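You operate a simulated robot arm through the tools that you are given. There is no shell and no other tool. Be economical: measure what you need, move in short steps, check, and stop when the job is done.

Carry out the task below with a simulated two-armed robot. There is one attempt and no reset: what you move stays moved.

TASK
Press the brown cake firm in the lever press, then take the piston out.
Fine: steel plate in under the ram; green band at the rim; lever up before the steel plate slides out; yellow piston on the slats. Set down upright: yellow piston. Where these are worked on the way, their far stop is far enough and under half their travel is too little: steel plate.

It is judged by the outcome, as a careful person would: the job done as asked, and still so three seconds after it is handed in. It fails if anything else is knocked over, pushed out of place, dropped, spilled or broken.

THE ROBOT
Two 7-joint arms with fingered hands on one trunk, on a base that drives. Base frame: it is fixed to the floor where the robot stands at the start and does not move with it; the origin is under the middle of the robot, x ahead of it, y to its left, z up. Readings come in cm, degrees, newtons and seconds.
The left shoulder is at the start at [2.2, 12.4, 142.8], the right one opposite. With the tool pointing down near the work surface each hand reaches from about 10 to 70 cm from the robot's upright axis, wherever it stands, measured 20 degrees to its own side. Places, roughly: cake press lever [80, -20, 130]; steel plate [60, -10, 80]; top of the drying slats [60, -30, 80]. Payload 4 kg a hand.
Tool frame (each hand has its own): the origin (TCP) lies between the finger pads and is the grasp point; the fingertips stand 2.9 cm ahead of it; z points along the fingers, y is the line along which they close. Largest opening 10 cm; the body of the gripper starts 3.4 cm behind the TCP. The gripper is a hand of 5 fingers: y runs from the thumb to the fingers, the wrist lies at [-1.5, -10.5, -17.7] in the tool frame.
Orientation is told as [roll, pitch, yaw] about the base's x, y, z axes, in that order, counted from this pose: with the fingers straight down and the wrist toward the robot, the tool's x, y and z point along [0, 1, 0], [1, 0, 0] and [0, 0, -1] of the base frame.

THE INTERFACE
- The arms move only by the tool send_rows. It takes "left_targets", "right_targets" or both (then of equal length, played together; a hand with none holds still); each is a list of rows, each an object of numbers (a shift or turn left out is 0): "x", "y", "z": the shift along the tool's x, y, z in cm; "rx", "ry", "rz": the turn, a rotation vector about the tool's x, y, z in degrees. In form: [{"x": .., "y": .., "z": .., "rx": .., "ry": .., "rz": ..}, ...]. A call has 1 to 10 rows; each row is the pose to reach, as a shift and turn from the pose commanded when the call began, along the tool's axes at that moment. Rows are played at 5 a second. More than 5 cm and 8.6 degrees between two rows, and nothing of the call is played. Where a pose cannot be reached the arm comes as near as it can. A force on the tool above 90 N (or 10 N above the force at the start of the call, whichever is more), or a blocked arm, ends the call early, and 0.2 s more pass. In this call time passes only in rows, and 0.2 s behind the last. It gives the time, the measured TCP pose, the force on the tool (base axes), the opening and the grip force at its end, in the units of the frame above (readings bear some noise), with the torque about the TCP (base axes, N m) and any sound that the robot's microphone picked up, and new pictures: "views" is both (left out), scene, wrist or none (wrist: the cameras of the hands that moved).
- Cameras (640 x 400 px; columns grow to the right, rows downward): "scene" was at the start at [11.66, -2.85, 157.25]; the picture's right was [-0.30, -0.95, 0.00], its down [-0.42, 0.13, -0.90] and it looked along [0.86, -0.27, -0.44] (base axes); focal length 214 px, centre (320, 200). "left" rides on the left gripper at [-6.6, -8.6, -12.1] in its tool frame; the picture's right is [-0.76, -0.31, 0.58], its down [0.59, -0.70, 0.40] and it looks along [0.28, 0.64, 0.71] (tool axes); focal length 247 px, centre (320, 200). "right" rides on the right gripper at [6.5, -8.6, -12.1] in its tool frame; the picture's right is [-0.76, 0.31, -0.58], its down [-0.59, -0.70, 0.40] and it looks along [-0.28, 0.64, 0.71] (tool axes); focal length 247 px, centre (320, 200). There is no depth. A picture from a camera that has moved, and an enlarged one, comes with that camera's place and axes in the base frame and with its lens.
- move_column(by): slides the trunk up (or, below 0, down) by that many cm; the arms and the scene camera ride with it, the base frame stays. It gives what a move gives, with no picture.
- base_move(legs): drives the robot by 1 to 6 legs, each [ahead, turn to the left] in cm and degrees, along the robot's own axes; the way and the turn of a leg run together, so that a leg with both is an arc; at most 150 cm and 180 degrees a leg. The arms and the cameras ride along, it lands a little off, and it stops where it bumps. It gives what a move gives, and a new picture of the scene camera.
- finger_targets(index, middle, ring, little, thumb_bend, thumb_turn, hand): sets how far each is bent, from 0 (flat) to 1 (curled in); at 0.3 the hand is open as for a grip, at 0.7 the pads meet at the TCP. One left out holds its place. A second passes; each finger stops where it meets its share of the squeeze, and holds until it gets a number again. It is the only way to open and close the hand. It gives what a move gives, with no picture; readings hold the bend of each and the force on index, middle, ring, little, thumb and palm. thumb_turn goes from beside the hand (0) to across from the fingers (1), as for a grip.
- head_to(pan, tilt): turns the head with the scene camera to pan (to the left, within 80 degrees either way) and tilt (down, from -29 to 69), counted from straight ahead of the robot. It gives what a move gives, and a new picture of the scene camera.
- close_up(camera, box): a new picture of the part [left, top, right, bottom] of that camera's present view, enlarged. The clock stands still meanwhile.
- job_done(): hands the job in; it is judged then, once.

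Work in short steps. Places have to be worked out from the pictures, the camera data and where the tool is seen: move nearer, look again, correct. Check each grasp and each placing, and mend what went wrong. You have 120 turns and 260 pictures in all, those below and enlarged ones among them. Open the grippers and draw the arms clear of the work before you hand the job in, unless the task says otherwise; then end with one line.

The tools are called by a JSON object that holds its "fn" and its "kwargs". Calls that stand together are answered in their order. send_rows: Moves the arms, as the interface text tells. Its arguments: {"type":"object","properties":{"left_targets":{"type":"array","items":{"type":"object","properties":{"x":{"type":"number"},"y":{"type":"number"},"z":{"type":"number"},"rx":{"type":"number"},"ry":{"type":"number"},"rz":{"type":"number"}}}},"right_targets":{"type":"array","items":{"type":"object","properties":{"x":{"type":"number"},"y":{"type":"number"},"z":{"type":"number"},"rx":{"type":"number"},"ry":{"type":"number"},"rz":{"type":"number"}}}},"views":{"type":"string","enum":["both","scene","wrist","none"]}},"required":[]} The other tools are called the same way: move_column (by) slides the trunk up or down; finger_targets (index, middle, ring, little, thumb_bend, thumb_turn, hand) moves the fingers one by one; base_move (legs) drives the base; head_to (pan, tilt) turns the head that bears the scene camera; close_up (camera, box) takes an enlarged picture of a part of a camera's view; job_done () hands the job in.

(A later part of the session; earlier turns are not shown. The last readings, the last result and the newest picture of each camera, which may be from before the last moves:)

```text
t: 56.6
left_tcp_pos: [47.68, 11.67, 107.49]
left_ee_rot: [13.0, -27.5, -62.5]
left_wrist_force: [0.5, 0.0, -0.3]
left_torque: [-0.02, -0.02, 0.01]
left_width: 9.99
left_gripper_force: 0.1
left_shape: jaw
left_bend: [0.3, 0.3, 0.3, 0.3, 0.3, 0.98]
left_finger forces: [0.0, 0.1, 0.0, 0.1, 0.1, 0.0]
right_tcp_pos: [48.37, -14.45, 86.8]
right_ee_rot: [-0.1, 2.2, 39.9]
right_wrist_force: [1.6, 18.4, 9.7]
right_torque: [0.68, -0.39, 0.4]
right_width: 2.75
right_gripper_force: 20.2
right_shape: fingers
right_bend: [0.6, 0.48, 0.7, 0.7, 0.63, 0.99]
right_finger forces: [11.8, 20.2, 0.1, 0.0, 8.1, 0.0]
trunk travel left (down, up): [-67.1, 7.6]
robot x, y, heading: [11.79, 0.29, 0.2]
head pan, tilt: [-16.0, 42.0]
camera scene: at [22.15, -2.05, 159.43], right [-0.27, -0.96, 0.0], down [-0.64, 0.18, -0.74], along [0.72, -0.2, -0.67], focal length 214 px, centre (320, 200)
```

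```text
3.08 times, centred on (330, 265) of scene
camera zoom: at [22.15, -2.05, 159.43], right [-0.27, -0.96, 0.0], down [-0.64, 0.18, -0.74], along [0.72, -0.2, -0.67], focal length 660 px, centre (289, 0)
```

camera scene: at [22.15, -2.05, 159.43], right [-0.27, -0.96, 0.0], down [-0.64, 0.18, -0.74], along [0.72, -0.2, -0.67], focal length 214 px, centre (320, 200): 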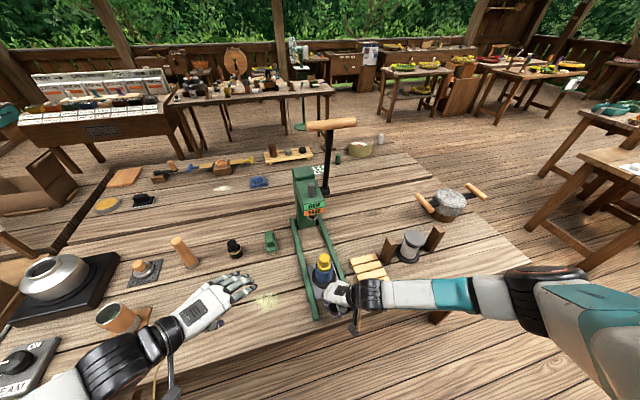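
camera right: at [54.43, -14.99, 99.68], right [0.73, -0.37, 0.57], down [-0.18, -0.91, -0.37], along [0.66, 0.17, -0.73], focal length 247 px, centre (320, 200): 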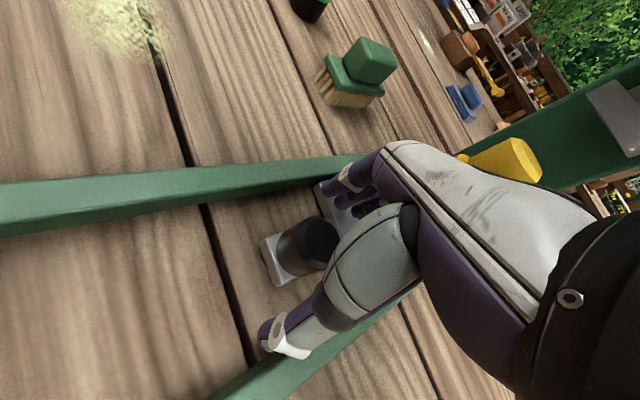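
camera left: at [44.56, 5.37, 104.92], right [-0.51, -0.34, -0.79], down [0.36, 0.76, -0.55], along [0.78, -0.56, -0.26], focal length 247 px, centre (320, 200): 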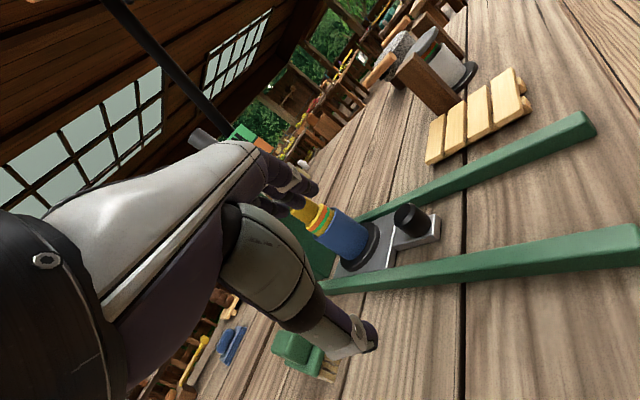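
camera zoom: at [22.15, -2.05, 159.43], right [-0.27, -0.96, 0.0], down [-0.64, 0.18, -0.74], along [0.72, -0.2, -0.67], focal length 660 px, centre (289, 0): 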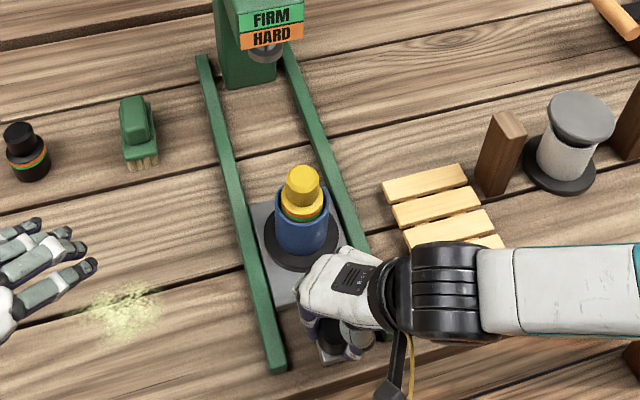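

Almost fully out; I pull the last ~0.8 cm, then release.

{"fn": "send_rows", "kwargs": {"right_targets": [{"x": 0.32, "y": -0.38}, {"x": 0.6, "y": -0.72}], "views": "none"}}

{"fn": "finger_targets", "kwargs": {"hand": "right", "index": 0.3, "middle": 0.3, "ring": 0.3, "little": 0.3, "thumb_bend": 0.3, "thumb_turn": 0.98}}

{"fn": "send_rows", "kwargs": {"right_targets": [{"z": -3}, {"z": -7}, {"z": -11}, {"z": -15}, {"z": -19}, {"z": -23}], "views": "both"}}

```text
t: 57.2
left_tcp_pos: [47.82, 11.62, 107.49]
left_ee_rot: [13.0, -27.5, -62.6]
left_wrist_force: [-0.5, 1.1, 0.6]
left_torque: [0.01, 0.02, 0.02]
left_width: 9.98
left_gripper_force: 0.0
left_shape: jaw
left_bend: [0.3, 0.3, 0.3, 0.3, 0.3, 0.98]
left_finger forces: [0.1, 0.0, 0.0, 0.1, 0.0, 0.0]
right_tcp_pos: [47.39, -14.43, 86.84]
right_ee_rot: [-0.1, 2.0, 39.7]
right_wrist_force: [2.7, 14.6, 13.2]
right_torque: [0.65, -0.55, 0.35]
right_width: 2.77
right_gripper_force: 19.1
right_shape: fingers
right_bend: [0.6, 0.48, 0.7, 0.7, 0.63, 0.99]
right_finger forces: [11.1, 19.9, 0.1, 0.1, 7.9, 0.2]
trunk travel left (down, up): [-67.1, 7.6]
robot x, y, heading: [11.55, -0.47, 0.0]
head pan, tilt: [-16.0, 42.0]
```

```text
t: 58.2
left_tcp_pos: [47.75, 11.62, 107.37]
left_ee_rot: [13.0, -27.4, -62.5]
left_wrist_force: [-0.6, 1.0, 0.3]
left_torque: [0.03, 0.0, 0.02]
left_width: 9.98
left_gripper_force: 0.1
left_shape: jaw
left_bend: [0.3, 0.3, 0.3, 0.3, 0.3, 0.98]
left_finger forces: [0.0, 0.0, 0.0, 0.0, 0.0, 0.1]
right_tcp_pos: [47.48, -14.77, 86.58]
right_ee_rot: [-0.1, 2.3, 39.7]
right_wrist_force: [-0.6, 0.1, 0.0]
right_torque: [-0.03, 0.01, 0.01]
right_width: 9.87
right_gripper_force: 0.1
right_shape: fingers
right_bend: [0.3, 0.3, 0.3, 0.3, 0.3, 0.96]
right_finger forces: [0.1, 0.0, 0.0, 0.1, 0.0, 0.1]
trunk travel left (down, up): [-67.1, 7.6]
robot x, y, heading: [11.3, -0.4, 0.4]
head pan, tilt: [-16.0, 42.0]
```

```text
t: 59.6
left_tcp_pos: [47.6, 11.51, 107.48]
left_ee_rot: [13.0, -27.3, -62.5]
left_wrist_force: [0.3, -0.5, -0.4]
left_torque: [0.05, -0.01, -0.01]
left_width: 9.98
left_gripper_force: 0.0
left_shape: jaw
left_bend: [0.3, 0.3, 0.3, 0.3, 0.3, 0.98]
left_finger forces: [0.0, 0.1, 0.1, 0.0, 0.0, 0.0]
right_tcp_pos: [47.92, -13.95, 109.66]
right_ee_rot: [-0.2, 2.4, 39.7]
right_wrist_force: [0.3, -0.7, 0.5]
right_torque: [0.01, -0.08, 0.01]
right_width: 9.86
right_gripper_force: 0.1
right_shape: fingers
right_bend: [0.3, 0.3, 0.3, 0.3, 0.3, 0.96]
right_finger forces: [0.0, 0.0, 0.0, 0.0, 0.1, 0.1]
trunk travel left (down, up): [-67.1, 7.6]
robot x, y, heading: [11.45, -0.08, 0.5]
head pan, tilt: [-16.0, 42.0]
camera scene: at [22.04, -2.3, 159.43], right [-0.27, -0.96, 0.0], down [-0.64, 0.18, -0.74], along [0.72, -0.2, -0.67], focal length 214 px, centre (320, 200)
camera right: at [37.41, -13.96, 122.05], right [0.74, -0.37, 0.57], down [-0.18, -0.91, -0.37], along [0.65, 0.17, -0.74], focal length 247 px, centre (320, 200)
```

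scene: 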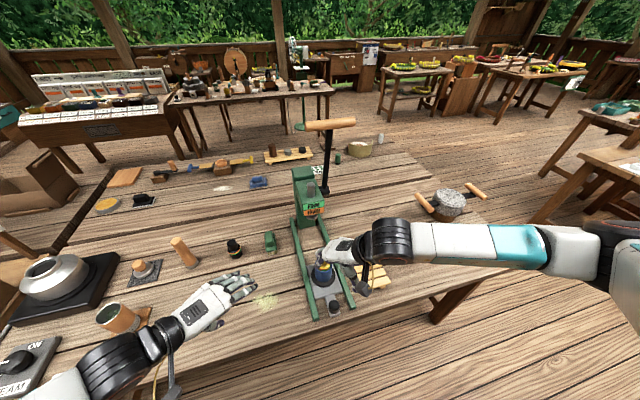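
right: 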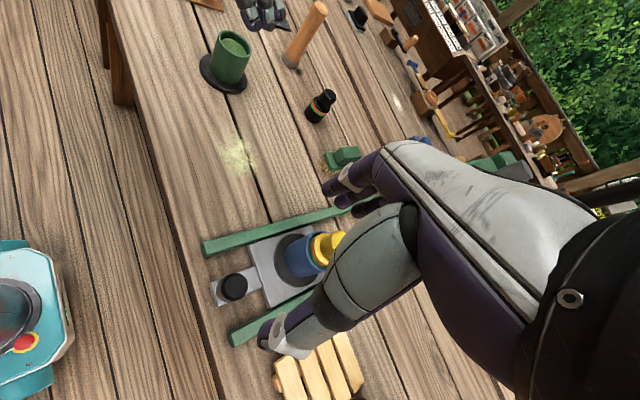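

Plate is back out and the hand is clear. I zoom to locate the piston top for the pick.

{"fn": "close_up", "kwargs": {"camera": "scene", "box": [290, 220, 410, 330]}}

{"fn": "close_up", "kwargs": {"camera": "right", "box": [180, 180, 400, 370]}}

{"fn": "close_up", "kwargs": {"camera": "left", "box": [0, 0, 640, 400]}}

```text
3.64 times, centred on (350, 275) of scene
camera zoom: at [22.04, -2.3, 159.43], right [-0.27, -0.96, 0.0], down [-0.64, 0.18, -0.74], along [0.72, -0.2, -0.67], focal length 780 px, centre (211, -73)
```

zoom: 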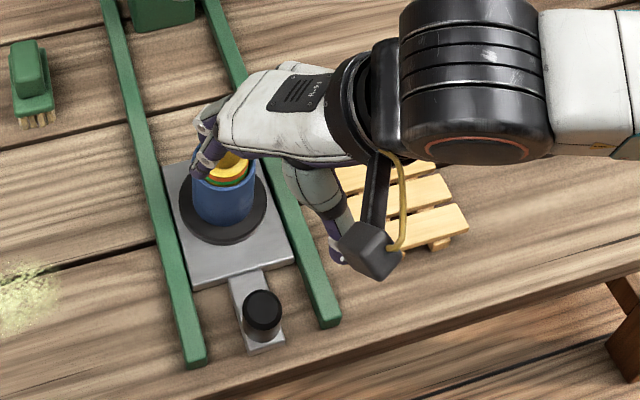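

```text
2.11 times, centred on (290, 275) of right
camera zoom: at [37.41, -13.96, 122.05], right [0.74, -0.37, 0.57], down [-0.18, -0.91, -0.37], along [0.65, 0.17, -0.74], focal length 520 px, centre (383, 42)
```

zoom: 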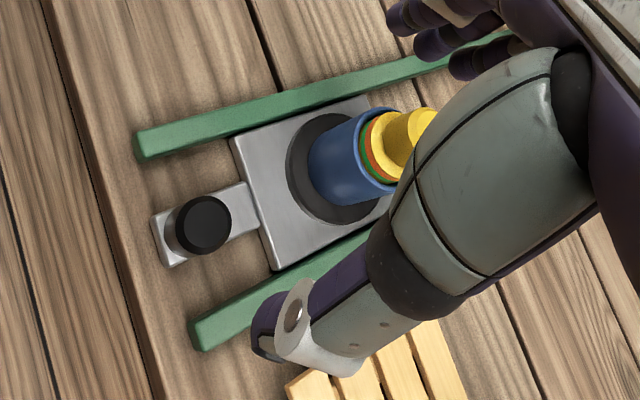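

```text
1.00 times, centred on (320, 200) of left (not enlarged: the box is as wide or as high as the picture)
camera zoom: at [33.9, 18.33, 112.79], right [-0.51, -0.34, -0.79], down [0.36, 0.76, -0.55], along [0.78, -0.56, -0.26], focal length 247 px, centre (320, 200)
```

zoom: 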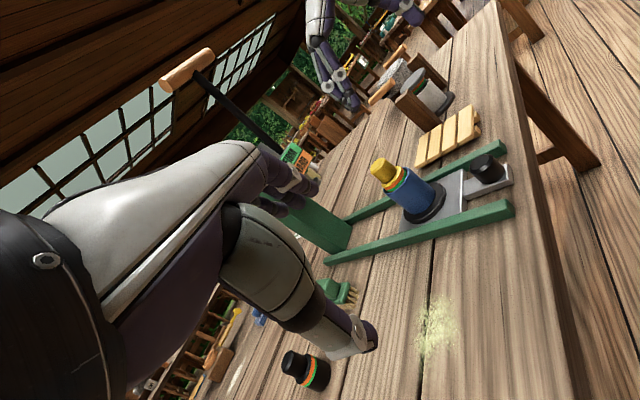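

Piston top triangulates to about [60.2,-14.2,96]. I move over it, level the hand's tilt, and look.

{"fn": "send_rows", "kwargs": {"right_targets": [{"x": -2, "y": 2.35, "z": -0.5, "rx": -0.6, "ry": -0.5}, {"x": -4, "y": 4.7, "z": -0.5, "rx": -1.2, "ry": -1}, {"x": -6, "y": 7.05, "z": -0.5, "rx": -1.85, "ry": -1.5}, {"x": -8, "y": 9.3, "z": -0.5, "rx": -1.85, "ry": -1.5}], "views": "wrist"}}

{"fn": "close_up", "kwargs": {"camera": "left", "box": [280, 60, 520, 260]}}

```text
t: 60.6
left_tcp_pos: [47.92, 11.59, 107.37]
left_ee_rot: [12.9, -27.4, -62.5]
left_wrist_force: [0.3, -0.1, -0.5]
left_torque: [0.01, 0.02, 0.02]
left_width: 9.96
left_gripper_force: 0.1
left_shape: jaw
left_bend: [0.3, 0.3, 0.3, 0.3, 0.3, 0.98]
left_finger forces: [0.1, 0.1, 0.0, 0.1, 0.1, 0.0]
right_tcp_pos: [60.66, -14.16, 109.84]
right_ee_rot: [-1.7, 0.3, 39.7]
right_wrist_force: [0.3, -0.4, 0.0]
right_torque: [-0.01, 0.01, 0.02]
right_width: 9.87
right_gripper_force: 0.1
right_shape: fingers
right_bend: [0.3, 0.3, 0.3, 0.3, 0.3, 0.96]
right_finger forces: [0.1, 0.0, 0.0, 0.0, 0.0, 0.1]
trunk travel left (down, up): [-67.1, 7.6]
robot x, y, heading: [11.32, -0.13, 0.1]
head pan, tilt: [-16.0, 42.0]
camera right: at [49.77, -14.3, 121.75], right [0.71, -0.37, 0.6], down [-0.16, -0.91, -0.38], along [0.68, 0.17, -0.71], focal length 247 px, centre (320, 200)
```

right: 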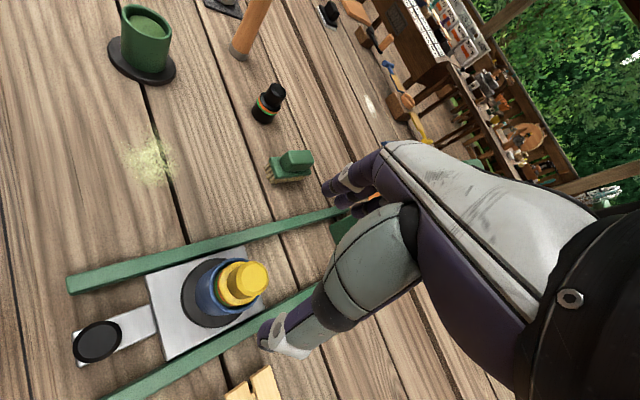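

```text
2.00 times, centred on (400, 160) of left
camera zoom: at [34.12, 18.37, 112.76], right [-0.51, -0.34, -0.79], down [0.35, 0.76, -0.55], along [0.78, -0.56, -0.27], focal length 494 px, centre (160, 280)
```

zoom: 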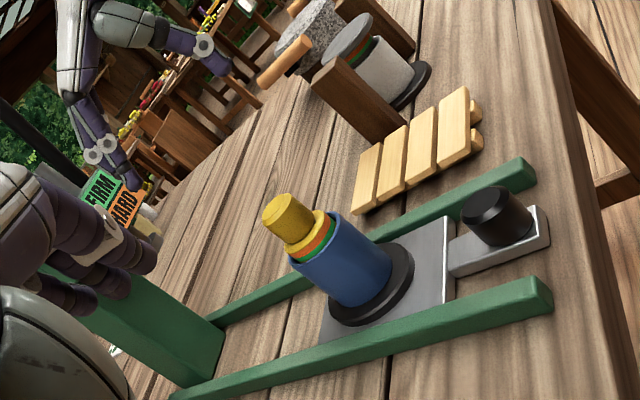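

Refined piston top: [60.9,-14.9,95.5]. I descend around the knob to TCP z≈95.3.

{"fn": "send_rows", "kwargs": {"right_targets": [{"x": -0.35, "z": 4}, {"x": -0.35, "z": 8}, {"x": -0.35, "z": 11.5}, {"x": -0.35, "z": 14.4}], "views": "wrist"}}

{"fn": "close_up", "kwargs": {"camera": "left", "box": [300, 80, 500, 260]}}

```text
t: 61.6
left_tcp_pos: [47.86, 11.65, 107.46]
left_ee_rot: [13.1, -27.4, -62.5]
left_wrist_force: [0.1, 0.2, 0.0]
left_torque: [-0.03, -0.01, -0.01]
left_width: 9.98
left_gripper_force: 0.0
left_shape: jaw
left_bend: [0.3, 0.3, 0.3, 0.3, 0.3, 0.98]
left_finger forces: [0.1, 0.1, 0.1, 0.1, 0.1, 0.1]
right_tcp_pos: [61.14, -14.76, 95.28]
right_ee_rot: [-1.6, 0.5, 39.7]
right_wrist_force: [-1.0, 0.8, -0.2]
right_torque: [0.0, 0.03, -0.01]
right_width: 9.89
right_gripper_force: 0.1
right_shape: fingers
right_bend: [0.3, 0.3, 0.3, 0.3, 0.3, 0.96]
right_finger forces: [0.0, 0.1, 0.0, 0.0, 0.1, 0.0]
trunk travel left (down, up): [-67.1, 7.6]
robot x, y, heading: [11.41, -0.01, 0.3]
head pan, tilt: [-16.0, 42.0]
camera right: at [50.23, -14.84, 107.25], right [0.71, -0.37, 0.6], down [-0.16, -0.91, -0.38], along [0.68, 0.17, -0.71], focal length 247 px, centre (320, 200)
```

right: 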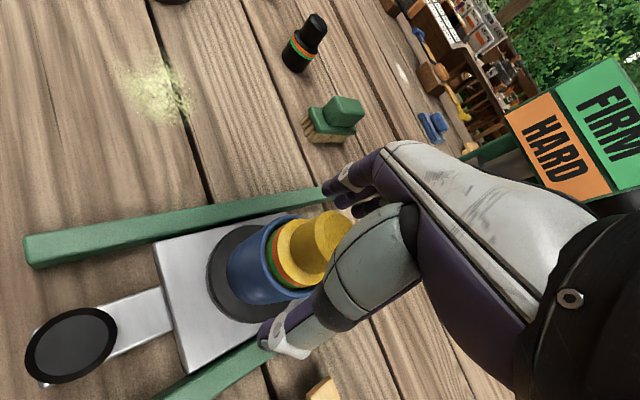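

```text
2.22 times, centred on (400, 170) of left
camera zoom: at [34.07, 18.36, 112.77], right [-0.51, -0.34, -0.79], down [0.35, 0.76, -0.55], along [0.78, -0.56, -0.27], focal length 549 px, centre (142, 267)
```

zoom: 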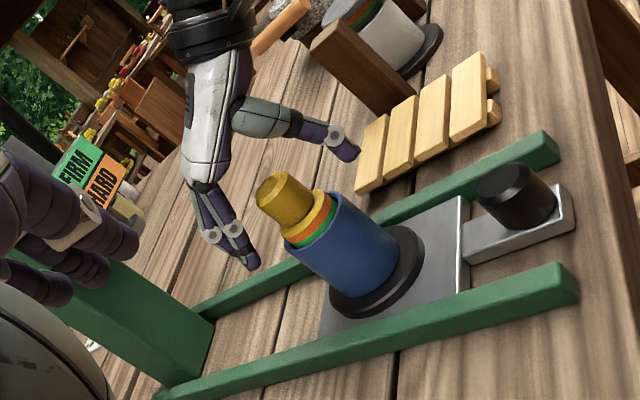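

The piston is between thumb and fingers, 0.6 cm off sideways. I shift that and close the hand.

{"fn": "send_rows", "kwargs": {"right_targets": [{"x": 0.6, "y": 0.1, "z": 0.2}], "views": "none"}}

{"fn": "finger_targets", "kwargs": {"hand": "right", "index": 0.7, "middle": 0.7, "ring": 0.7, "little": 0.7, "thumb_bend": 0.7}}

{"fn": "close_up", "kwargs": {"camera": "left", "box": [300, 80, 500, 260]}}

```text
t: 62.0
left_tcp_pos: [47.81, 11.56, 107.37]
left_ee_rot: [13.0, -27.4, -62.5]
left_wrist_force: [0.6, -0.8, 0.0]
left_torque: [0.01, -0.01, -0.02]
left_width: 9.99
left_gripper_force: 0.1
left_shape: jaw
left_bend: [0.3, 0.3, 0.3, 0.3, 0.3, 0.98]
left_finger forces: [0.1, 0.0, 0.1, 0.1, 0.0, 0.0]
right_tcp_pos: [60.83, -14.15, 95.33]
right_ee_rot: [-1.7, 0.5, 39.7]
right_wrist_force: [0.6, 0.0, 0.8]
right_torque: [-0.02, 0.0, 0.0]
right_width: 9.86
right_gripper_force: 0.1
right_shape: fingers
right_bend: [0.3, 0.3, 0.3, 0.3, 0.3, 0.96]
right_finger forces: [0.1, 0.0, 0.1, 0.0, 0.0, 0.1]
trunk travel left (down, up): [-67.1, 7.6]
robot x, y, heading: [11.41, -0.16, 0.3]
head pan, tilt: [-16.0, 42.0]
```

```text
t: 63.0
left_tcp_pos: [47.69, 11.62, 107.42]
left_ee_rot: [12.9, -27.4, -62.6]
left_wrist_force: [0.7, -0.1, 0.2]
left_torque: [0.0, 0.01, 0.01]
left_width: 9.95
left_gripper_force: 0.0
left_shape: jaw
left_bend: [0.3, 0.3, 0.3, 0.3, 0.3, 0.98]
left_finger forces: [0.0, 0.0, 0.0, 0.0, 0.0, 0.1]
right_tcp_pos: [60.91, -14.08, 95.36]
right_ee_rot: [-1.6, 0.3, 39.9]
right_wrist_force: [2.7, 4.5, 6.3]
right_torque: [0.1, -0.11, 0.05]
right_width: 3.69
right_gripper_force: 15.1
right_shape: fingers
right_bend: [0.6, 0.6, 0.69, 0.7, 0.58, 0.98]
right_finger forces: [8.4, 8.8, 0.6, 0.1, 13.2, 0.0]
trunk travel left (down, up): [-67.1, 7.6]
robot x, y, heading: [11.61, 0.18, 0.4]
head pan, tilt: [-16.0, 42.0]
```

```text
2.22 times, centred on (400, 170) of left
camera zoom: at [34.05, 18.41, 112.77], right [-0.51, -0.34, -0.79], down [0.35, 0.76, -0.55], along [0.78, -0.56, -0.26], focal length 549 px, centre (142, 267)
```

zoom: 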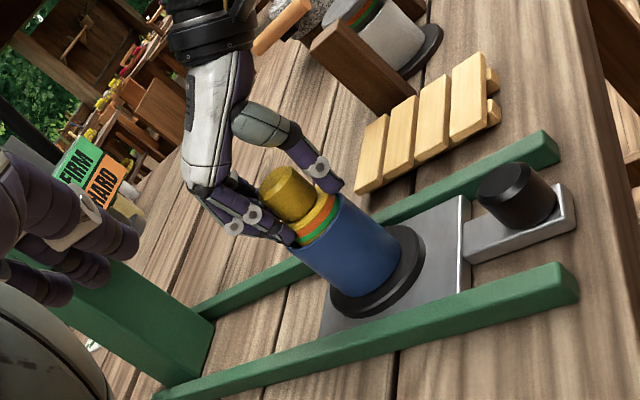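

Good grip on the piston knob (3.7 cm, three fingers). I lift straight up slowly, 3 cm first.

{"fn": "send_rows", "kwargs": {"right_targets": [{"z": -1}, {"x": -0.04, "y": -0.03, "z": -2}, {"x": -0.07, "y": -0.05, "z": -3}], "views": "none"}}

{"fn": "close_up", "kwargs": {"camera": "left", "box": [300, 80, 500, 260]}}

```text
t: 63.8
left_tcp_pos: [47.79, 11.64, 107.37]
left_ee_rot: [13.0, -27.4, -62.5]
left_wrist_force: [-0.7, -0.1, -0.6]
left_torque: [0.0, 0.01, 0.02]
left_width: 10.0
left_gripper_force: 0.1
left_shape: jaw
left_bend: [0.3, 0.3, 0.3, 0.3, 0.3, 0.98]
left_finger forces: [0.0, 0.0, 0.0, 0.1, 0.0, 0.1]
right_tcp_pos: [60.65, -14.34, 98.1]
right_ee_rot: [-1.7, 0.6, 39.8]
right_wrist_force: [1.4, 0.4, -3.0]
right_torque: [0.04, -0.12, 0.01]
right_width: 2.4
right_gripper_force: 9.7
right_shape: fingers
right_bend: [0.65, 0.63, 0.7, 0.7, 0.62, 0.99]
right_finger forces: [4.0, 6.8, 0.0, 0.1, 9.5, 0.1]
trunk travel left (down, up): [-67.1, 7.6]
robot x, y, heading: [11.22, -0.11, 0.0]
head pan, tilt: [-16.0, 42.0]
```

```text
2.22 times, centred on (400, 170) of left
camera zoom: at [34.08, 18.36, 112.77], right [-0.51, -0.34, -0.79], down [0.35, 0.76, -0.55], along [0.78, -0.56, -0.27], focal length 549 px, centre (142, 267)
```

zoom: 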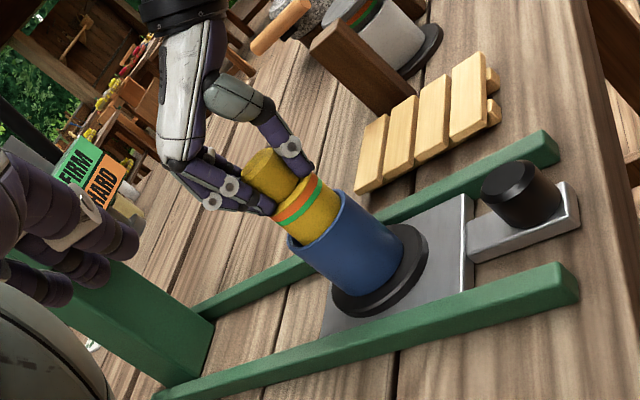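

The piston is rising, with slight slip of the fingers. I tighten the squeeze before going on.

{"fn": "finger_targets", "kwargs": {"hand": "right", "index": 0.9, "middle": 0.9, "ring": 0.9, "thumb_bend": 0.9}}

{"fn": "close_up", "kwargs": {"camera": "left", "box": [320, 110, 440, 210]}}

```text
t: 64.8
left_tcp_pos: [47.71, 11.66, 107.46]
left_ee_rot: [13.0, -27.4, -62.5]
left_wrist_force: [0.5, -0.5, 0.2]
left_torque: [0.0, 0.01, 0.01]
left_width: 9.97
left_gripper_force: 0.2
left_shape: jaw
left_bend: [0.3, 0.3, 0.3, 0.3, 0.3, 0.98]
left_finger forces: [0.0, 0.0, 0.0, 0.1, 0.0, 0.1]
right_tcp_pos: [60.79, -14.25, 98.19]
right_ee_rot: [-1.6, 0.5, 39.7]
right_wrist_force: [-1.0, -2.0, -3.2]
right_torque: [-0.15, 0.04, 0.0]
right_width: 2.15
right_gripper_force: 25.4
right_shape: fingers
right_bend: [0.75, 0.6, 0.9, 0.7, 0.59, 0.96]
right_finger forces: [9.9, 13.3, 0.0, 0.0, 28.0, 0.0]
trunk travel left (down, up): [-67.1, 7.6]
robot x, y, heading: [11.29, 0.17, -0.1]
head pan, tilt: [-16.0, 42.0]
```

```text
4.00 times, centred on (380, 160) of left
camera zoom: at [34.07, 18.33, 112.78], right [-0.51, -0.34, -0.79], down [0.35, 0.76, -0.55], along [0.78, -0.56, -0.27], focal length 988 px, centre (80, 360)
```

zoom: 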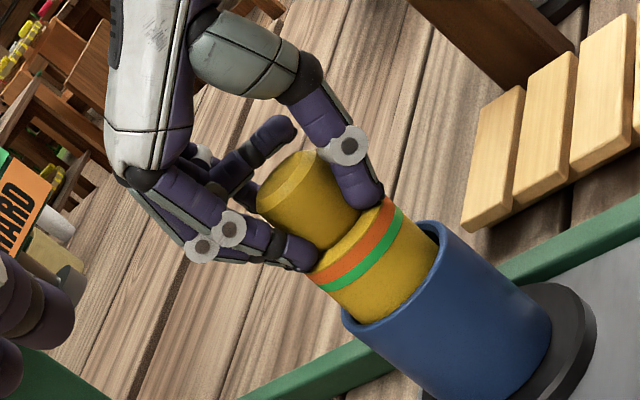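

Now a firm hold at the knob's neck (25 N). I lift 5 cm more.

{"fn": "send_rows", "kwargs": {"right_targets": [{"z": -1.2}, {"x": -0.05, "y": -0.04, "z": -2.4}, {"x": -0.08, "y": -0.06, "z": -3.7}, {"x": -0.1, "y": -0.08, "z": -5}], "views": "none"}}

{"fn": "close_up", "kwargs": {"camera": "left", "box": [300, 80, 500, 260]}}

```text
t: 65.8
left_tcp_pos: [47.84, 11.66, 107.44]
left_ee_rot: [13.0, -27.4, -62.5]
left_wrist_force: [0.6, 0.4, -0.2]
left_torque: [-0.02, -0.01, -0.02]
left_width: 10.01
left_gripper_force: 0.0
left_shape: jaw
left_bend: [0.3, 0.3, 0.3, 0.3, 0.3, 0.98]
left_finger forces: [0.0, 0.0, 0.1, 0.1, 0.0, 0.0]
right_tcp_pos: [60.47, -14.38, 103.24]
right_ee_rot: [-1.7, 0.4, 39.8]
right_wrist_force: [0.1, -0.1, -4.1]
right_torque: [0.02, 0.0, 0.01]
right_width: 2.1
right_gripper_force: 25.2
right_shape: fingers
right_bend: [0.75, 0.6, 0.9, 0.7, 0.57, 0.95]
right_finger forces: [10.8, 13.3, 0.1, 0.0, 25.6, 0.0]
trunk travel left (down, up): [-67.1, 7.6]
robot x, y, heading: [10.93, -0.62, 0.3]
head pan, tilt: [-16.0, 42.0]
```

```text
2.22 times, centred on (400, 170) of left
camera zoom: at [34.06, 18.34, 112.78], right [-0.51, -0.34, -0.79], down [0.35, 0.76, -0.55], along [0.78, -0.56, -0.27], focal length 549 px, centre (142, 267)
```

zoom: 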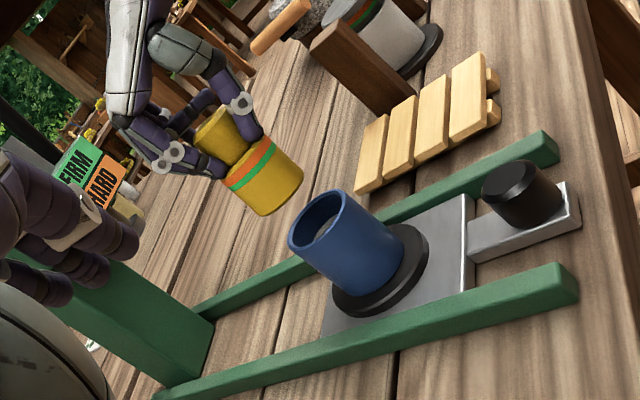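

The piston is out cleanly and about upright. I raise slightly and carry it over to the slats near [58,-32.7].

{"fn": "send_rows", "kwargs": {"right_targets": [{"z": -2}, {"x": -2.1, "y": -2.25, "z": -3}, {"x": -4.2, "y": -4.5, "z": -3}, {"x": -6.3, "y": -6.75, "z": -3}, {"x": -8.4, "y": -9, "z": -3}, {"x": -10.5, "y": -11.25, "z": -3}, {"x": -12.6, "y": -13.5, "z": -3}], "views": "both"}}

{"fn": "close_up", "kwargs": {"camera": "left", "box": [300, 40, 540, 240]}}

{"fn": "close_up", "kwargs": {"camera": "scene", "box": [290, 200, 430, 320]}}

```text
t: 67.4
left_tcp_pos: [47.69, 11.24, 107.4]
left_ee_rot: [13.1, -27.4, -62.5]
left_wrist_force: [-0.5, -0.1, 0.1]
left_torque: [0.04, 0.01, 0.02]
left_width: 9.97
left_gripper_force: 0.2
left_shape: jaw
left_bend: [0.3, 0.3, 0.3, 0.3, 0.3, 0.98]
left_finger forces: [0.1, 0.0, 0.0, 0.0, 0.1, 0.1]
right_tcp_pos: [57.26, -31.44, 106.26]
right_ee_rot: [-1.9, 0.2, 39.4]
right_wrist_force: [-0.4, -0.3, -3.4]
right_torque: [0.02, -0.03, 0.05]
right_width: 2.03
right_gripper_force: 26.7
right_shape: fingers
right_bend: [0.74, 0.6, 0.9, 0.7, 0.58, 0.95]
right_finger forces: [11.8, 13.3, 0.0, 0.1, 28.1, 0.0]
right hand out of reach, approached as far as the arm can: row 7
trunk travel left (down, up): [-67.1, 7.6]
robot x, y, heading: [11.12, 0.11, 0.3]
head pan, tilt: [-16.0, 42.0]
camera scene: at [22.05, -2.64, 159.43], right [-0.27, -0.96, 0.0], down [-0.64, 0.18, -0.74], along [0.72, -0.2, -0.67], focal length 214 px, centre (320, 200)
camera right: at [46.25, -31.43, 118.22], right [0.71, -0.37, 0.6], down [-0.16, -0.91, -0.38], along [0.69, 0.17, -0.71], focal length 247 px, centre (320, 200)
```

scene: 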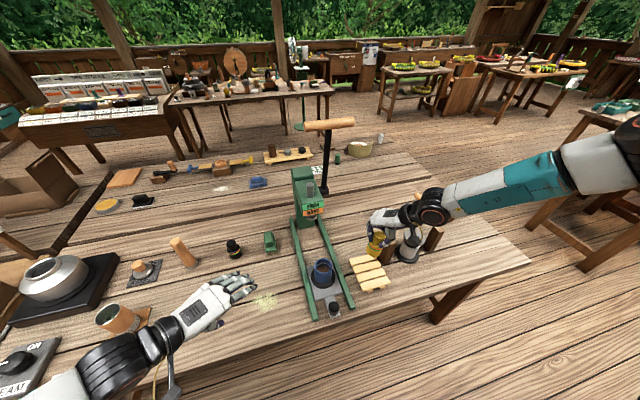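
right: 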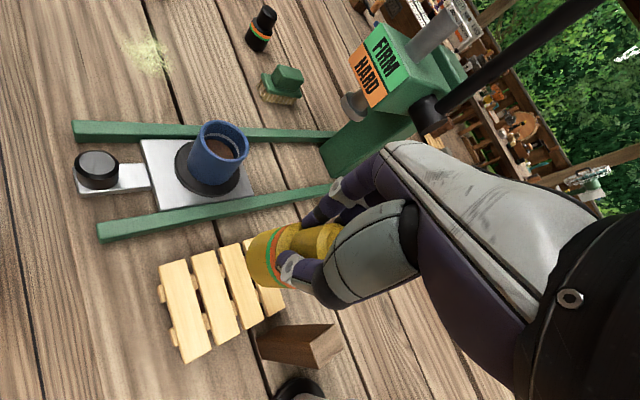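

```text
2.00 times, centred on (420, 140) of left
camera zoom: at [33.91, 18.14, 112.85], right [-0.51, -0.34, -0.79], down [0.35, 0.76, -0.55], along [0.78, -0.56, -0.27], focal length 494 px, centre (120, 320)
```

zoom: 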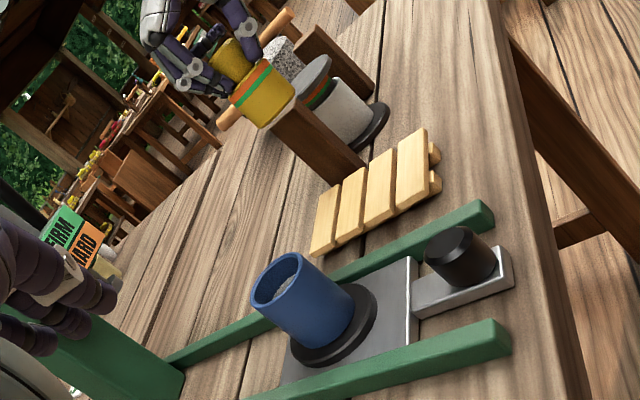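

```text
3.33 times, centred on (360, 260) of scene
camera zoom: at [22.05, -2.64, 159.43], right [-0.27, -0.96, 0.0], down [-0.64, 0.18, -0.74], along [0.72, -0.2, -0.67], focal length 715 px, centre (187, 0)
```

zoom: 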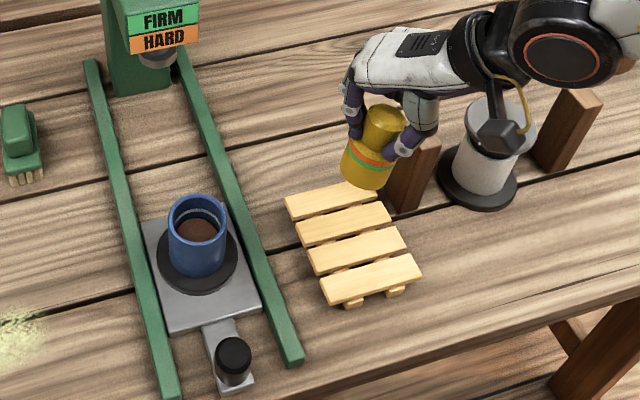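

The cake is visibly pressed in the mould. The piston hangs a bit tilted in the grip; I zoom to measure the tilt before setting it down.

{"fn": "close_up", "kwargs": {"camera": "left", "box": [385, 40, 465, 110]}}

{"fn": "close_up", "kwargs": {"camera": "scene", "box": [355, 215, 425, 275]}}

{"fn": "close_up", "kwargs": {"camera": "right", "box": [220, 190, 360, 320]}}

```text
5.71 times, centred on (425, 75) of left
camera zoom: at [33.91, 18.14, 112.85], right [-0.51, -0.34, -0.79], down [0.35, 0.76, -0.55], along [0.78, -0.56, -0.27], focal length 1411 px, centre (-280, 914)
```

zoom: 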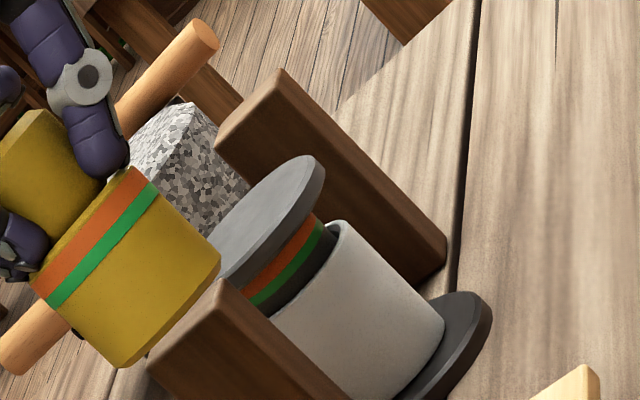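

```text
6.67 times, centred on (390, 245) of scene
camera zoom: at [22.05, -2.64, 159.43], right [-0.27, -0.96, 0.0], down [-0.64, 0.18, -0.74], along [0.72, -0.2, -0.67], focal length 1430 px, centre (-147, -100)
```

zoom: 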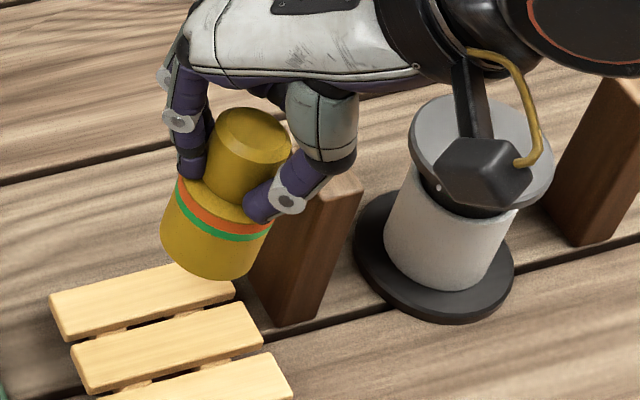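

```text
3.08 times, centred on (290, 255) of right
camera zoom: at [46.25, -31.43, 118.22], right [0.71, -0.37, 0.6], down [-0.16, -0.91, -0.38], along [0.69, 0.17, -0.71], focal length 760 px, centre (412, 31)
```

zoom: 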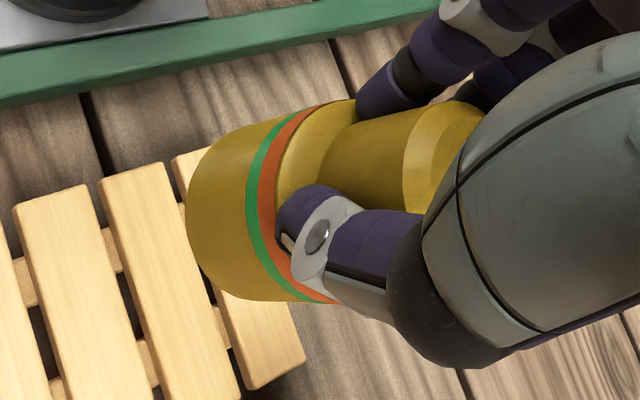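

The piston's axis matches vertical within a couple of degrees in both views. It hangs over the slats; I shift 1.2 cm right, reduce the yaw 15° for reach, and lower 7 cm.

{"fn": "send_rows", "kwargs": {"right_targets": [{"x": -0.3, "y": -0.25, "rz": 5}, {"x": -0.6, "y": -0.5, "z": 1.5, "rz": 10}, {"x": -0.92, "y": -0.77, "z": 3, "rz": 15}, {"x": -0.92, "y": -0.77, "z": 5, "rz": 15}, {"x": -0.92, "y": -0.77, "z": 7, "rz": 15}], "views": "wrist"}}

{"fn": "close_up", "kwargs": {"camera": "left", "box": [360, 40, 520, 180]}}

{"fn": "close_up", "kwargs": {"camera": "scene", "box": [335, 215, 425, 300]}}

```text
t: 68.6
left_tcp_pos: [47.89, 11.52, 107.44]
left_ee_rot: [12.9, -27.4, -62.4]
left_wrist_force: [0.8, -0.1, 1.0]
left_torque: [-0.01, 0.0, 0.0]
left_width: 10.0
left_gripper_force: 0.0
left_shape: jaw
left_bend: [0.3, 0.3, 0.3, 0.3, 0.3, 0.98]
left_finger forces: [0.0, 0.1, 0.1, 0.0, 0.1, 0.1]
right_tcp_pos: [57.47, -32.81, 99.42]
right_ee_rot: [-1.8, 0.0, 24.7]
right_wrist_force: [0.0, -1.0, -2.5]
right_torque: [0.03, 0.0, 0.01]
right_width: 2.02
right_gripper_force: 26.6
right_shape: fingers
right_bend: [0.74, 0.6, 0.9, 0.7, 0.58, 0.95]
right_finger forces: [12.1, 13.6, 0.0, 0.0, 27.2, 0.0]
trunk travel left (down, up): [-67.1, 7.6]
robot x, y, heading: [11.16, -0.01, -0.1]
head pan, tilt: [-16.0, 42.0]
camera right: at [46.78, -30.15, 111.27], right [0.59, -0.54, 0.6], down [-0.39, -0.84, -0.38], along [0.71, -0.01, -0.7], focal length 247 px, centre (320, 200)
```

right: 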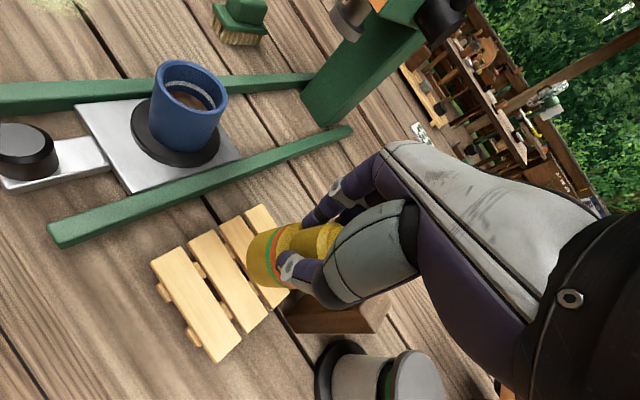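

```text
2.86 times, centred on (440, 110) of left
camera zoom: at [34.09, 18.37, 112.77], right [-0.51, -0.34, -0.79], down [0.35, 0.76, -0.55], along [0.78, -0.56, -0.27], focal length 706 px, centre (-23, 457)
```

zoom: 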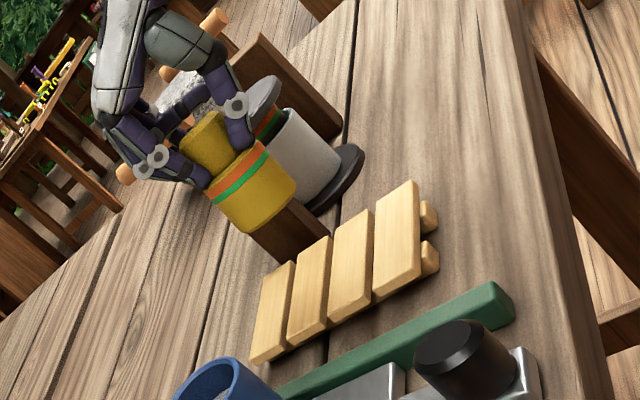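

```text
4.71 times, centred on (380, 258) of scene
camera zoom: at [22.3, -2.32, 159.42], right [-0.27, -0.96, 0.0], down [-0.64, 0.18, -0.74], along [0.71, -0.2, -0.67], focal length 1009 px, centre (38, -71)
```

zoom: 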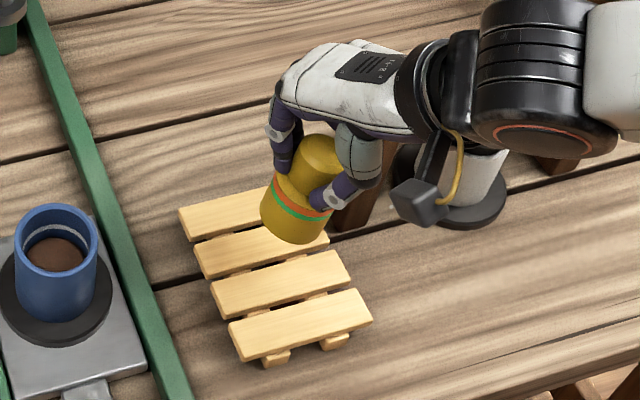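

Piston is over the slats' centre ([57.6,-32.5]). I lower 4 cm more.

{"fn": "send_rows", "kwargs": {"right_targets": [{"z": 1.5}, {"z": 3}, {"z": 4.3}], "views": "wrist"}}

{"fn": "close_up", "kwargs": {"camera": "left", "box": [360, 40, 520, 180]}}

```text
t: 69.4
left_tcp_pos: [47.87, 11.59, 107.43]
left_ee_rot: [13.0, -27.4, -62.6]
left_wrist_force: [-0.7, -0.1, -0.1]
left_torque: [0.01, 0.0, 0.02]
left_width: 9.97
left_gripper_force: 0.1
left_shape: jaw
left_bend: [0.3, 0.3, 0.3, 0.3, 0.3, 0.98]
left_finger forces: [0.0, 0.0, 0.1, 0.0, 0.0, 0.0]
right_tcp_pos: [57.63, -32.72, 95.1]
right_ee_rot: [-1.8, 0.1, 24.8]
right_wrist_force: [0.1, -0.9, -3.1]
right_torque: [0.0, 0.0, 0.0]
right_width: 2.02
right_gripper_force: 25.9
right_shape: fingers
right_bend: [0.74, 0.6, 0.9, 0.7, 0.58, 0.95]
right_finger forces: [12.1, 13.6, 0.0, 0.1, 27.2, 0.0]
trunk travel left (down, up): [-67.1, 7.6]
robot x, y, heading: [11.65, -0.27, 0.0]
head pan, tilt: [-16.0, 42.0]
camera right: at [46.92, -30.0, 106.98], right [0.59, -0.54, 0.6], down [-0.39, -0.84, -0.38], along [0.71, -0.01, -0.7], focal length 247 px, centre (320, 200)
```

right: 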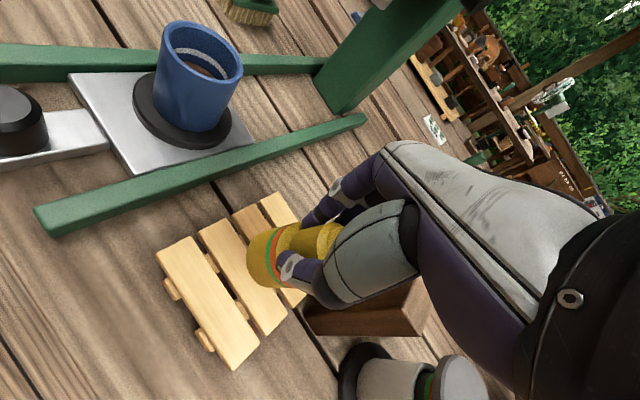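

```text
2.86 times, centred on (440, 110) of left
camera zoom: at [34.09, 18.36, 112.77], right [-0.51, -0.34, -0.79], down [0.35, 0.76, -0.55], along [0.78, -0.56, -0.27], focal length 706 px, centre (-23, 457)
```

zoom: 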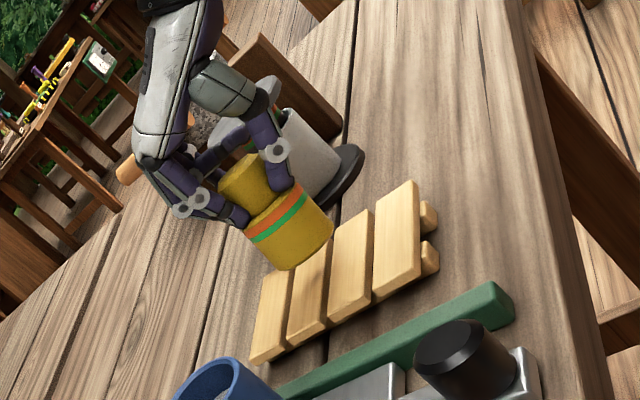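

Bottom is about 2–3 cm above the slats and centred. I lower in small steps, watching the force.

{"fn": "send_rows", "kwargs": {"right_targets": [{"z": 0.8}, {"z": 1.5}], "views": "none"}}

{"fn": "close_up", "kwargs": {"camera": "left", "box": [400, 80, 500, 170]}}

```text
t: 70.0
left_tcp_pos: [47.63, 11.51, 107.51]
left_ee_rot: [13.0, -27.4, -62.5]
left_wrist_force: [0.4, 0.1, 0.1]
left_torque: [-0.02, -0.03, -0.01]
left_width: 9.99
left_gripper_force: 0.0
left_shape: jaw
left_bend: [0.3, 0.3, 0.3, 0.3, 0.3, 0.98]
left_finger forces: [0.0, 0.0, 0.0, 0.1, 0.0, 0.1]
right_tcp_pos: [57.72, -32.82, 93.52]
right_ee_rot: [-1.8, 0.1, 24.8]
right_wrist_force: [-0.5, -0.2, -2.5]
right_torque: [-0.01, 0.01, -0.02]
right_width: 1.99
right_gripper_force: 26.6
right_shape: fingers
right_bend: [0.74, 0.6, 0.9, 0.7, 0.58, 0.95]
right_finger forces: [12.2, 13.5, 0.0, 0.0, 27.2, 0.0]
trunk travel left (down, up): [-67.1, 7.6]
robot x, y, heading: [11.58, 0.01, 0.2]
head pan, tilt: [-16.0, 42.0]
```

```text
4.44 times, centred on (450, 125) of left
camera zoom: at [34.07, 18.35, 112.78], right [-0.51, -0.34, -0.79], down [0.35, 0.76, -0.55], along [0.78, -0.56, -0.27], focal length 1098 px, centre (-258, 533)
```

zoom: 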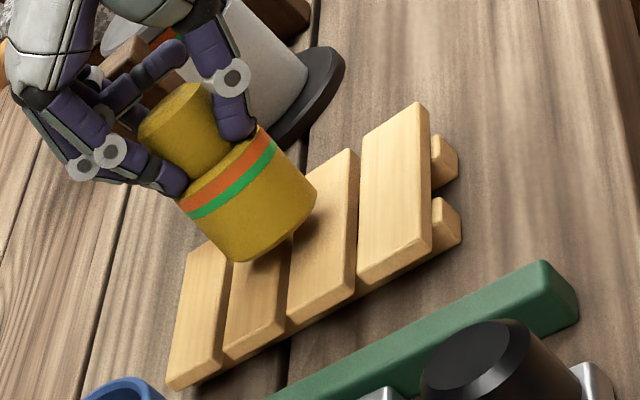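

About 1–1.5 cm left. Lower 0.8 cm more, then finer.

{"fn": "send_rows", "kwargs": {"right_targets": [{"z": 0.4}, {"z": 0.8}], "views": "none"}}

{"fn": "close_up", "kwargs": {"camera": "left", "box": [400, 80, 500, 170]}}

```text
t: 70.6
left_tcp_pos: [47.92, 11.58, 107.39]
left_ee_rot: [13.0, -27.3, -62.5]
left_wrist_force: [-1.0, 0.5, 0.8]
left_torque: [0.05, -0.02, 0.0]
left_width: 9.97
left_gripper_force: 0.0
left_shape: jaw
left_bend: [0.3, 0.3, 0.3, 0.3, 0.3, 0.98]
left_finger forces: [0.0, 0.0, 0.0, 0.0, 0.1, 0.1]
right_tcp_pos: [57.75, -32.9, 92.84]
right_ee_rot: [-1.8, -0.1, 24.7]
right_wrist_force: [0.3, -0.3, -2.1]
right_torque: [0.01, -0.01, -0.03]
right_width: 2.01
right_gripper_force: 27.0
right_shape: fingers
right_bend: [0.74, 0.6, 0.9, 0.7, 0.58, 0.95]
right_finger forces: [12.1, 13.9, 0.0, 0.0, 27.9, 0.0]
trunk travel left (down, up): [-67.1, 7.6]
robot x, y, heading: [11.49, -0.04, 0.4]
head pan, tilt: [-16.0, 42.0]
```

```text
4.44 times, centred on (450, 125) of left
camera zoom: at [34.06, 18.36, 112.78], right [-0.51, -0.34, -0.79], down [0.35, 0.76, -0.55], along [0.78, -0.56, -0.27], focal length 1098 px, centre (-258, 533)
```

zoom: 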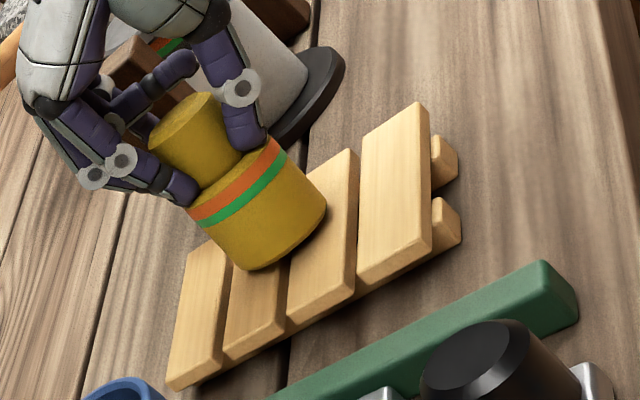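

Nearly touching. Another 0.5 cm with force check.

{"fn": "send_rows", "kwargs": {"right_targets": [{"z": 0.25}, {"z": 0.5}], "views": "none"}}

{"fn": "close_up", "kwargs": {"camera": "left", "box": [400, 80, 500, 170]}}

```text
t: 71.2
left_tcp_pos: [47.65, 11.79, 107.47]
left_ee_rot: [13.0, -27.6, -62.5]
left_wrist_force: [0.2, 0.6, 0.2]
left_torque: [-0.04, 0.0, 0.01]
left_width: 10.0
left_gripper_force: 0.0
left_shape: jaw
left_bend: [0.3, 0.3, 0.3, 0.3, 0.3, 0.98]
left_finger forces: [0.1, 0.0, 0.0, 0.0, 0.1, 0.0]
right_tcp_pos: [57.85, -32.64, 92.65]
right_ee_rot: [-1.7, -0.5, 24.8]
right_wrist_force: [-1.2, 5.1, 17.7]
right_torque: [-0.05, 0.0, 0.01]
right_width: 2.02
right_gripper_force: 39.8
right_shape: fingers
right_bend: [0.74, 0.6, 0.9, 0.7, 0.58, 0.94]
right_finger forces: [13.9, 19.8, 0.0, 0.0, 45.7, 0.0]
trunk travel left (down, up): [-67.1, 7.6]
robot x, y, heading: [11.24, 0.13, 0.4]
head pan, tilt: [-16.0, 42.0]
```

```text
4.44 times, centred on (450, 125) of left
camera zoom: at [33.95, 18.49, 112.8], right [-0.51, -0.34, -0.79], down [0.35, 0.76, -0.55], along [0.78, -0.56, -0.26], focal length 1098 px, centre (-258, 533)
```

zoom: 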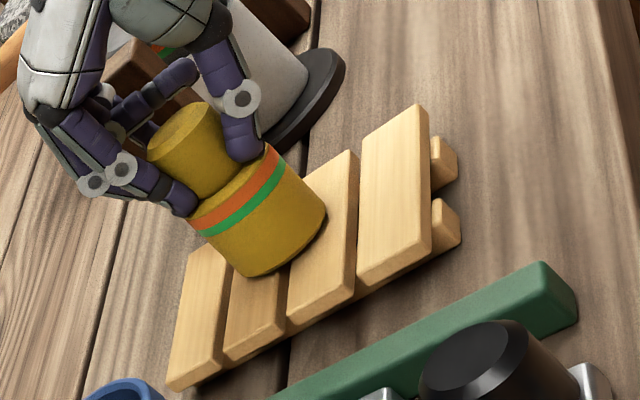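

It has landed (about 20 N on the slats). I ease up 0.2 cm and open the hand.

{"fn": "send_rows", "kwargs": {"right_targets": [{"z": -0.25}], "views": "none"}}

{"fn": "finger_targets", "kwargs": {"hand": "right", "index": 0.5, "middle": 0.5, "ring": 0.5, "little": 0.5, "thumb_bend": 0.45}}

{"fn": "close_up", "kwargs": {"camera": "left", "box": [400, 80, 500, 170]}}

```text
t: 71.6
left_tcp_pos: [47.78, 11.65, 107.43]
left_ee_rot: [13.0, -27.4, -62.5]
left_wrist_force: [-1.1, 0.2, -0.5]
left_torque: [0.04, -0.01, 0.01]
left_width: 10.0
left_gripper_force: 0.1
left_shape: jaw
left_bend: [0.3, 0.3, 0.3, 0.3, 0.3, 0.98]
left_finger forces: [0.0, 0.0, 0.0, 0.0, 0.1, 0.0]
right_tcp_pos: [57.78, -32.8, 92.75]
right_ee_rot: [-1.8, 0.1, 24.8]
right_wrist_force: [2.8, 3.8, 10.9]
right_torque: [0.03, -0.24, 0.08]
right_width: 2.01
right_gripper_force: 34.3
right_shape: fingers
right_bend: [0.74, 0.59, 0.9, 0.7, 0.58, 0.94]
right_finger forces: [13.9, 20.2, 0.0, 0.0, 34.2, 0.1]
trunk travel left (down, up): [-67.1, 7.6]
robot x, y, heading: [11.7, -0.12, 0.3]
head pan, tilt: [-16.0, 42.0]
```

```text
t: 72.6
left_tcp_pos: [47.8, 11.65, 107.52]
left_ee_rot: [13.0, -27.4, -62.6]
left_wrist_force: [-0.1, 0.1, 1.2]
left_torque: [-0.01, 0.0, 0.0]
left_width: 9.98
left_gripper_force: 0.0
left_shape: jaw
left_bend: [0.3, 0.3, 0.3, 0.3, 0.3, 0.98]
left_finger forces: [0.0, 0.0, 0.0, 0.0, 0.0, 0.0]
right_tcp_pos: [57.66, -32.91, 92.63]
right_ee_rot: [-1.8, 0.0, 24.8]
right_wrist_force: [-0.1, -0.3, -0.3]
right_torque: [0.0, 0.03, -0.04]
right_width: 5.6
right_gripper_force: 0.1
right_shape: fingers
right_bend: [0.5, 0.5, 0.5, 0.5, 0.45, 1.0]
right_finger forces: [0.0, 0.0, 0.1, 0.0, 0.1, 0.0]
trunk travel left (down, up): [-67.1, 7.6]
robot x, y, heading: [11.36, -0.18, 0.0]
head pan, tilt: [-16.0, 42.0]
```

```text
4.44 times, centred on (450, 125) of left
camera zoom: at [34.05, 18.38, 112.78], right [-0.51, -0.34, -0.79], down [0.35, 0.76, -0.55], along [0.78, -0.56, -0.27], focal length 1098 px, centre (-258, 533)
```

zoom: 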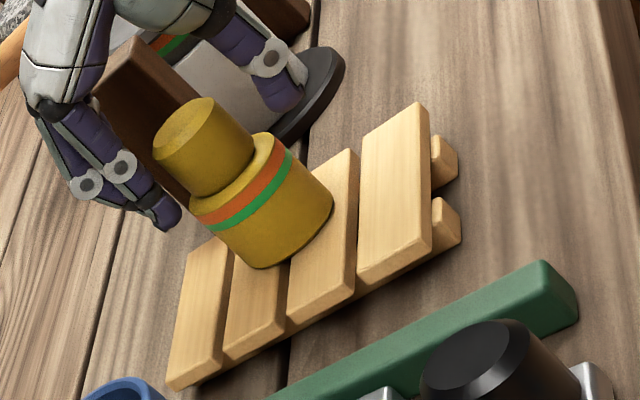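

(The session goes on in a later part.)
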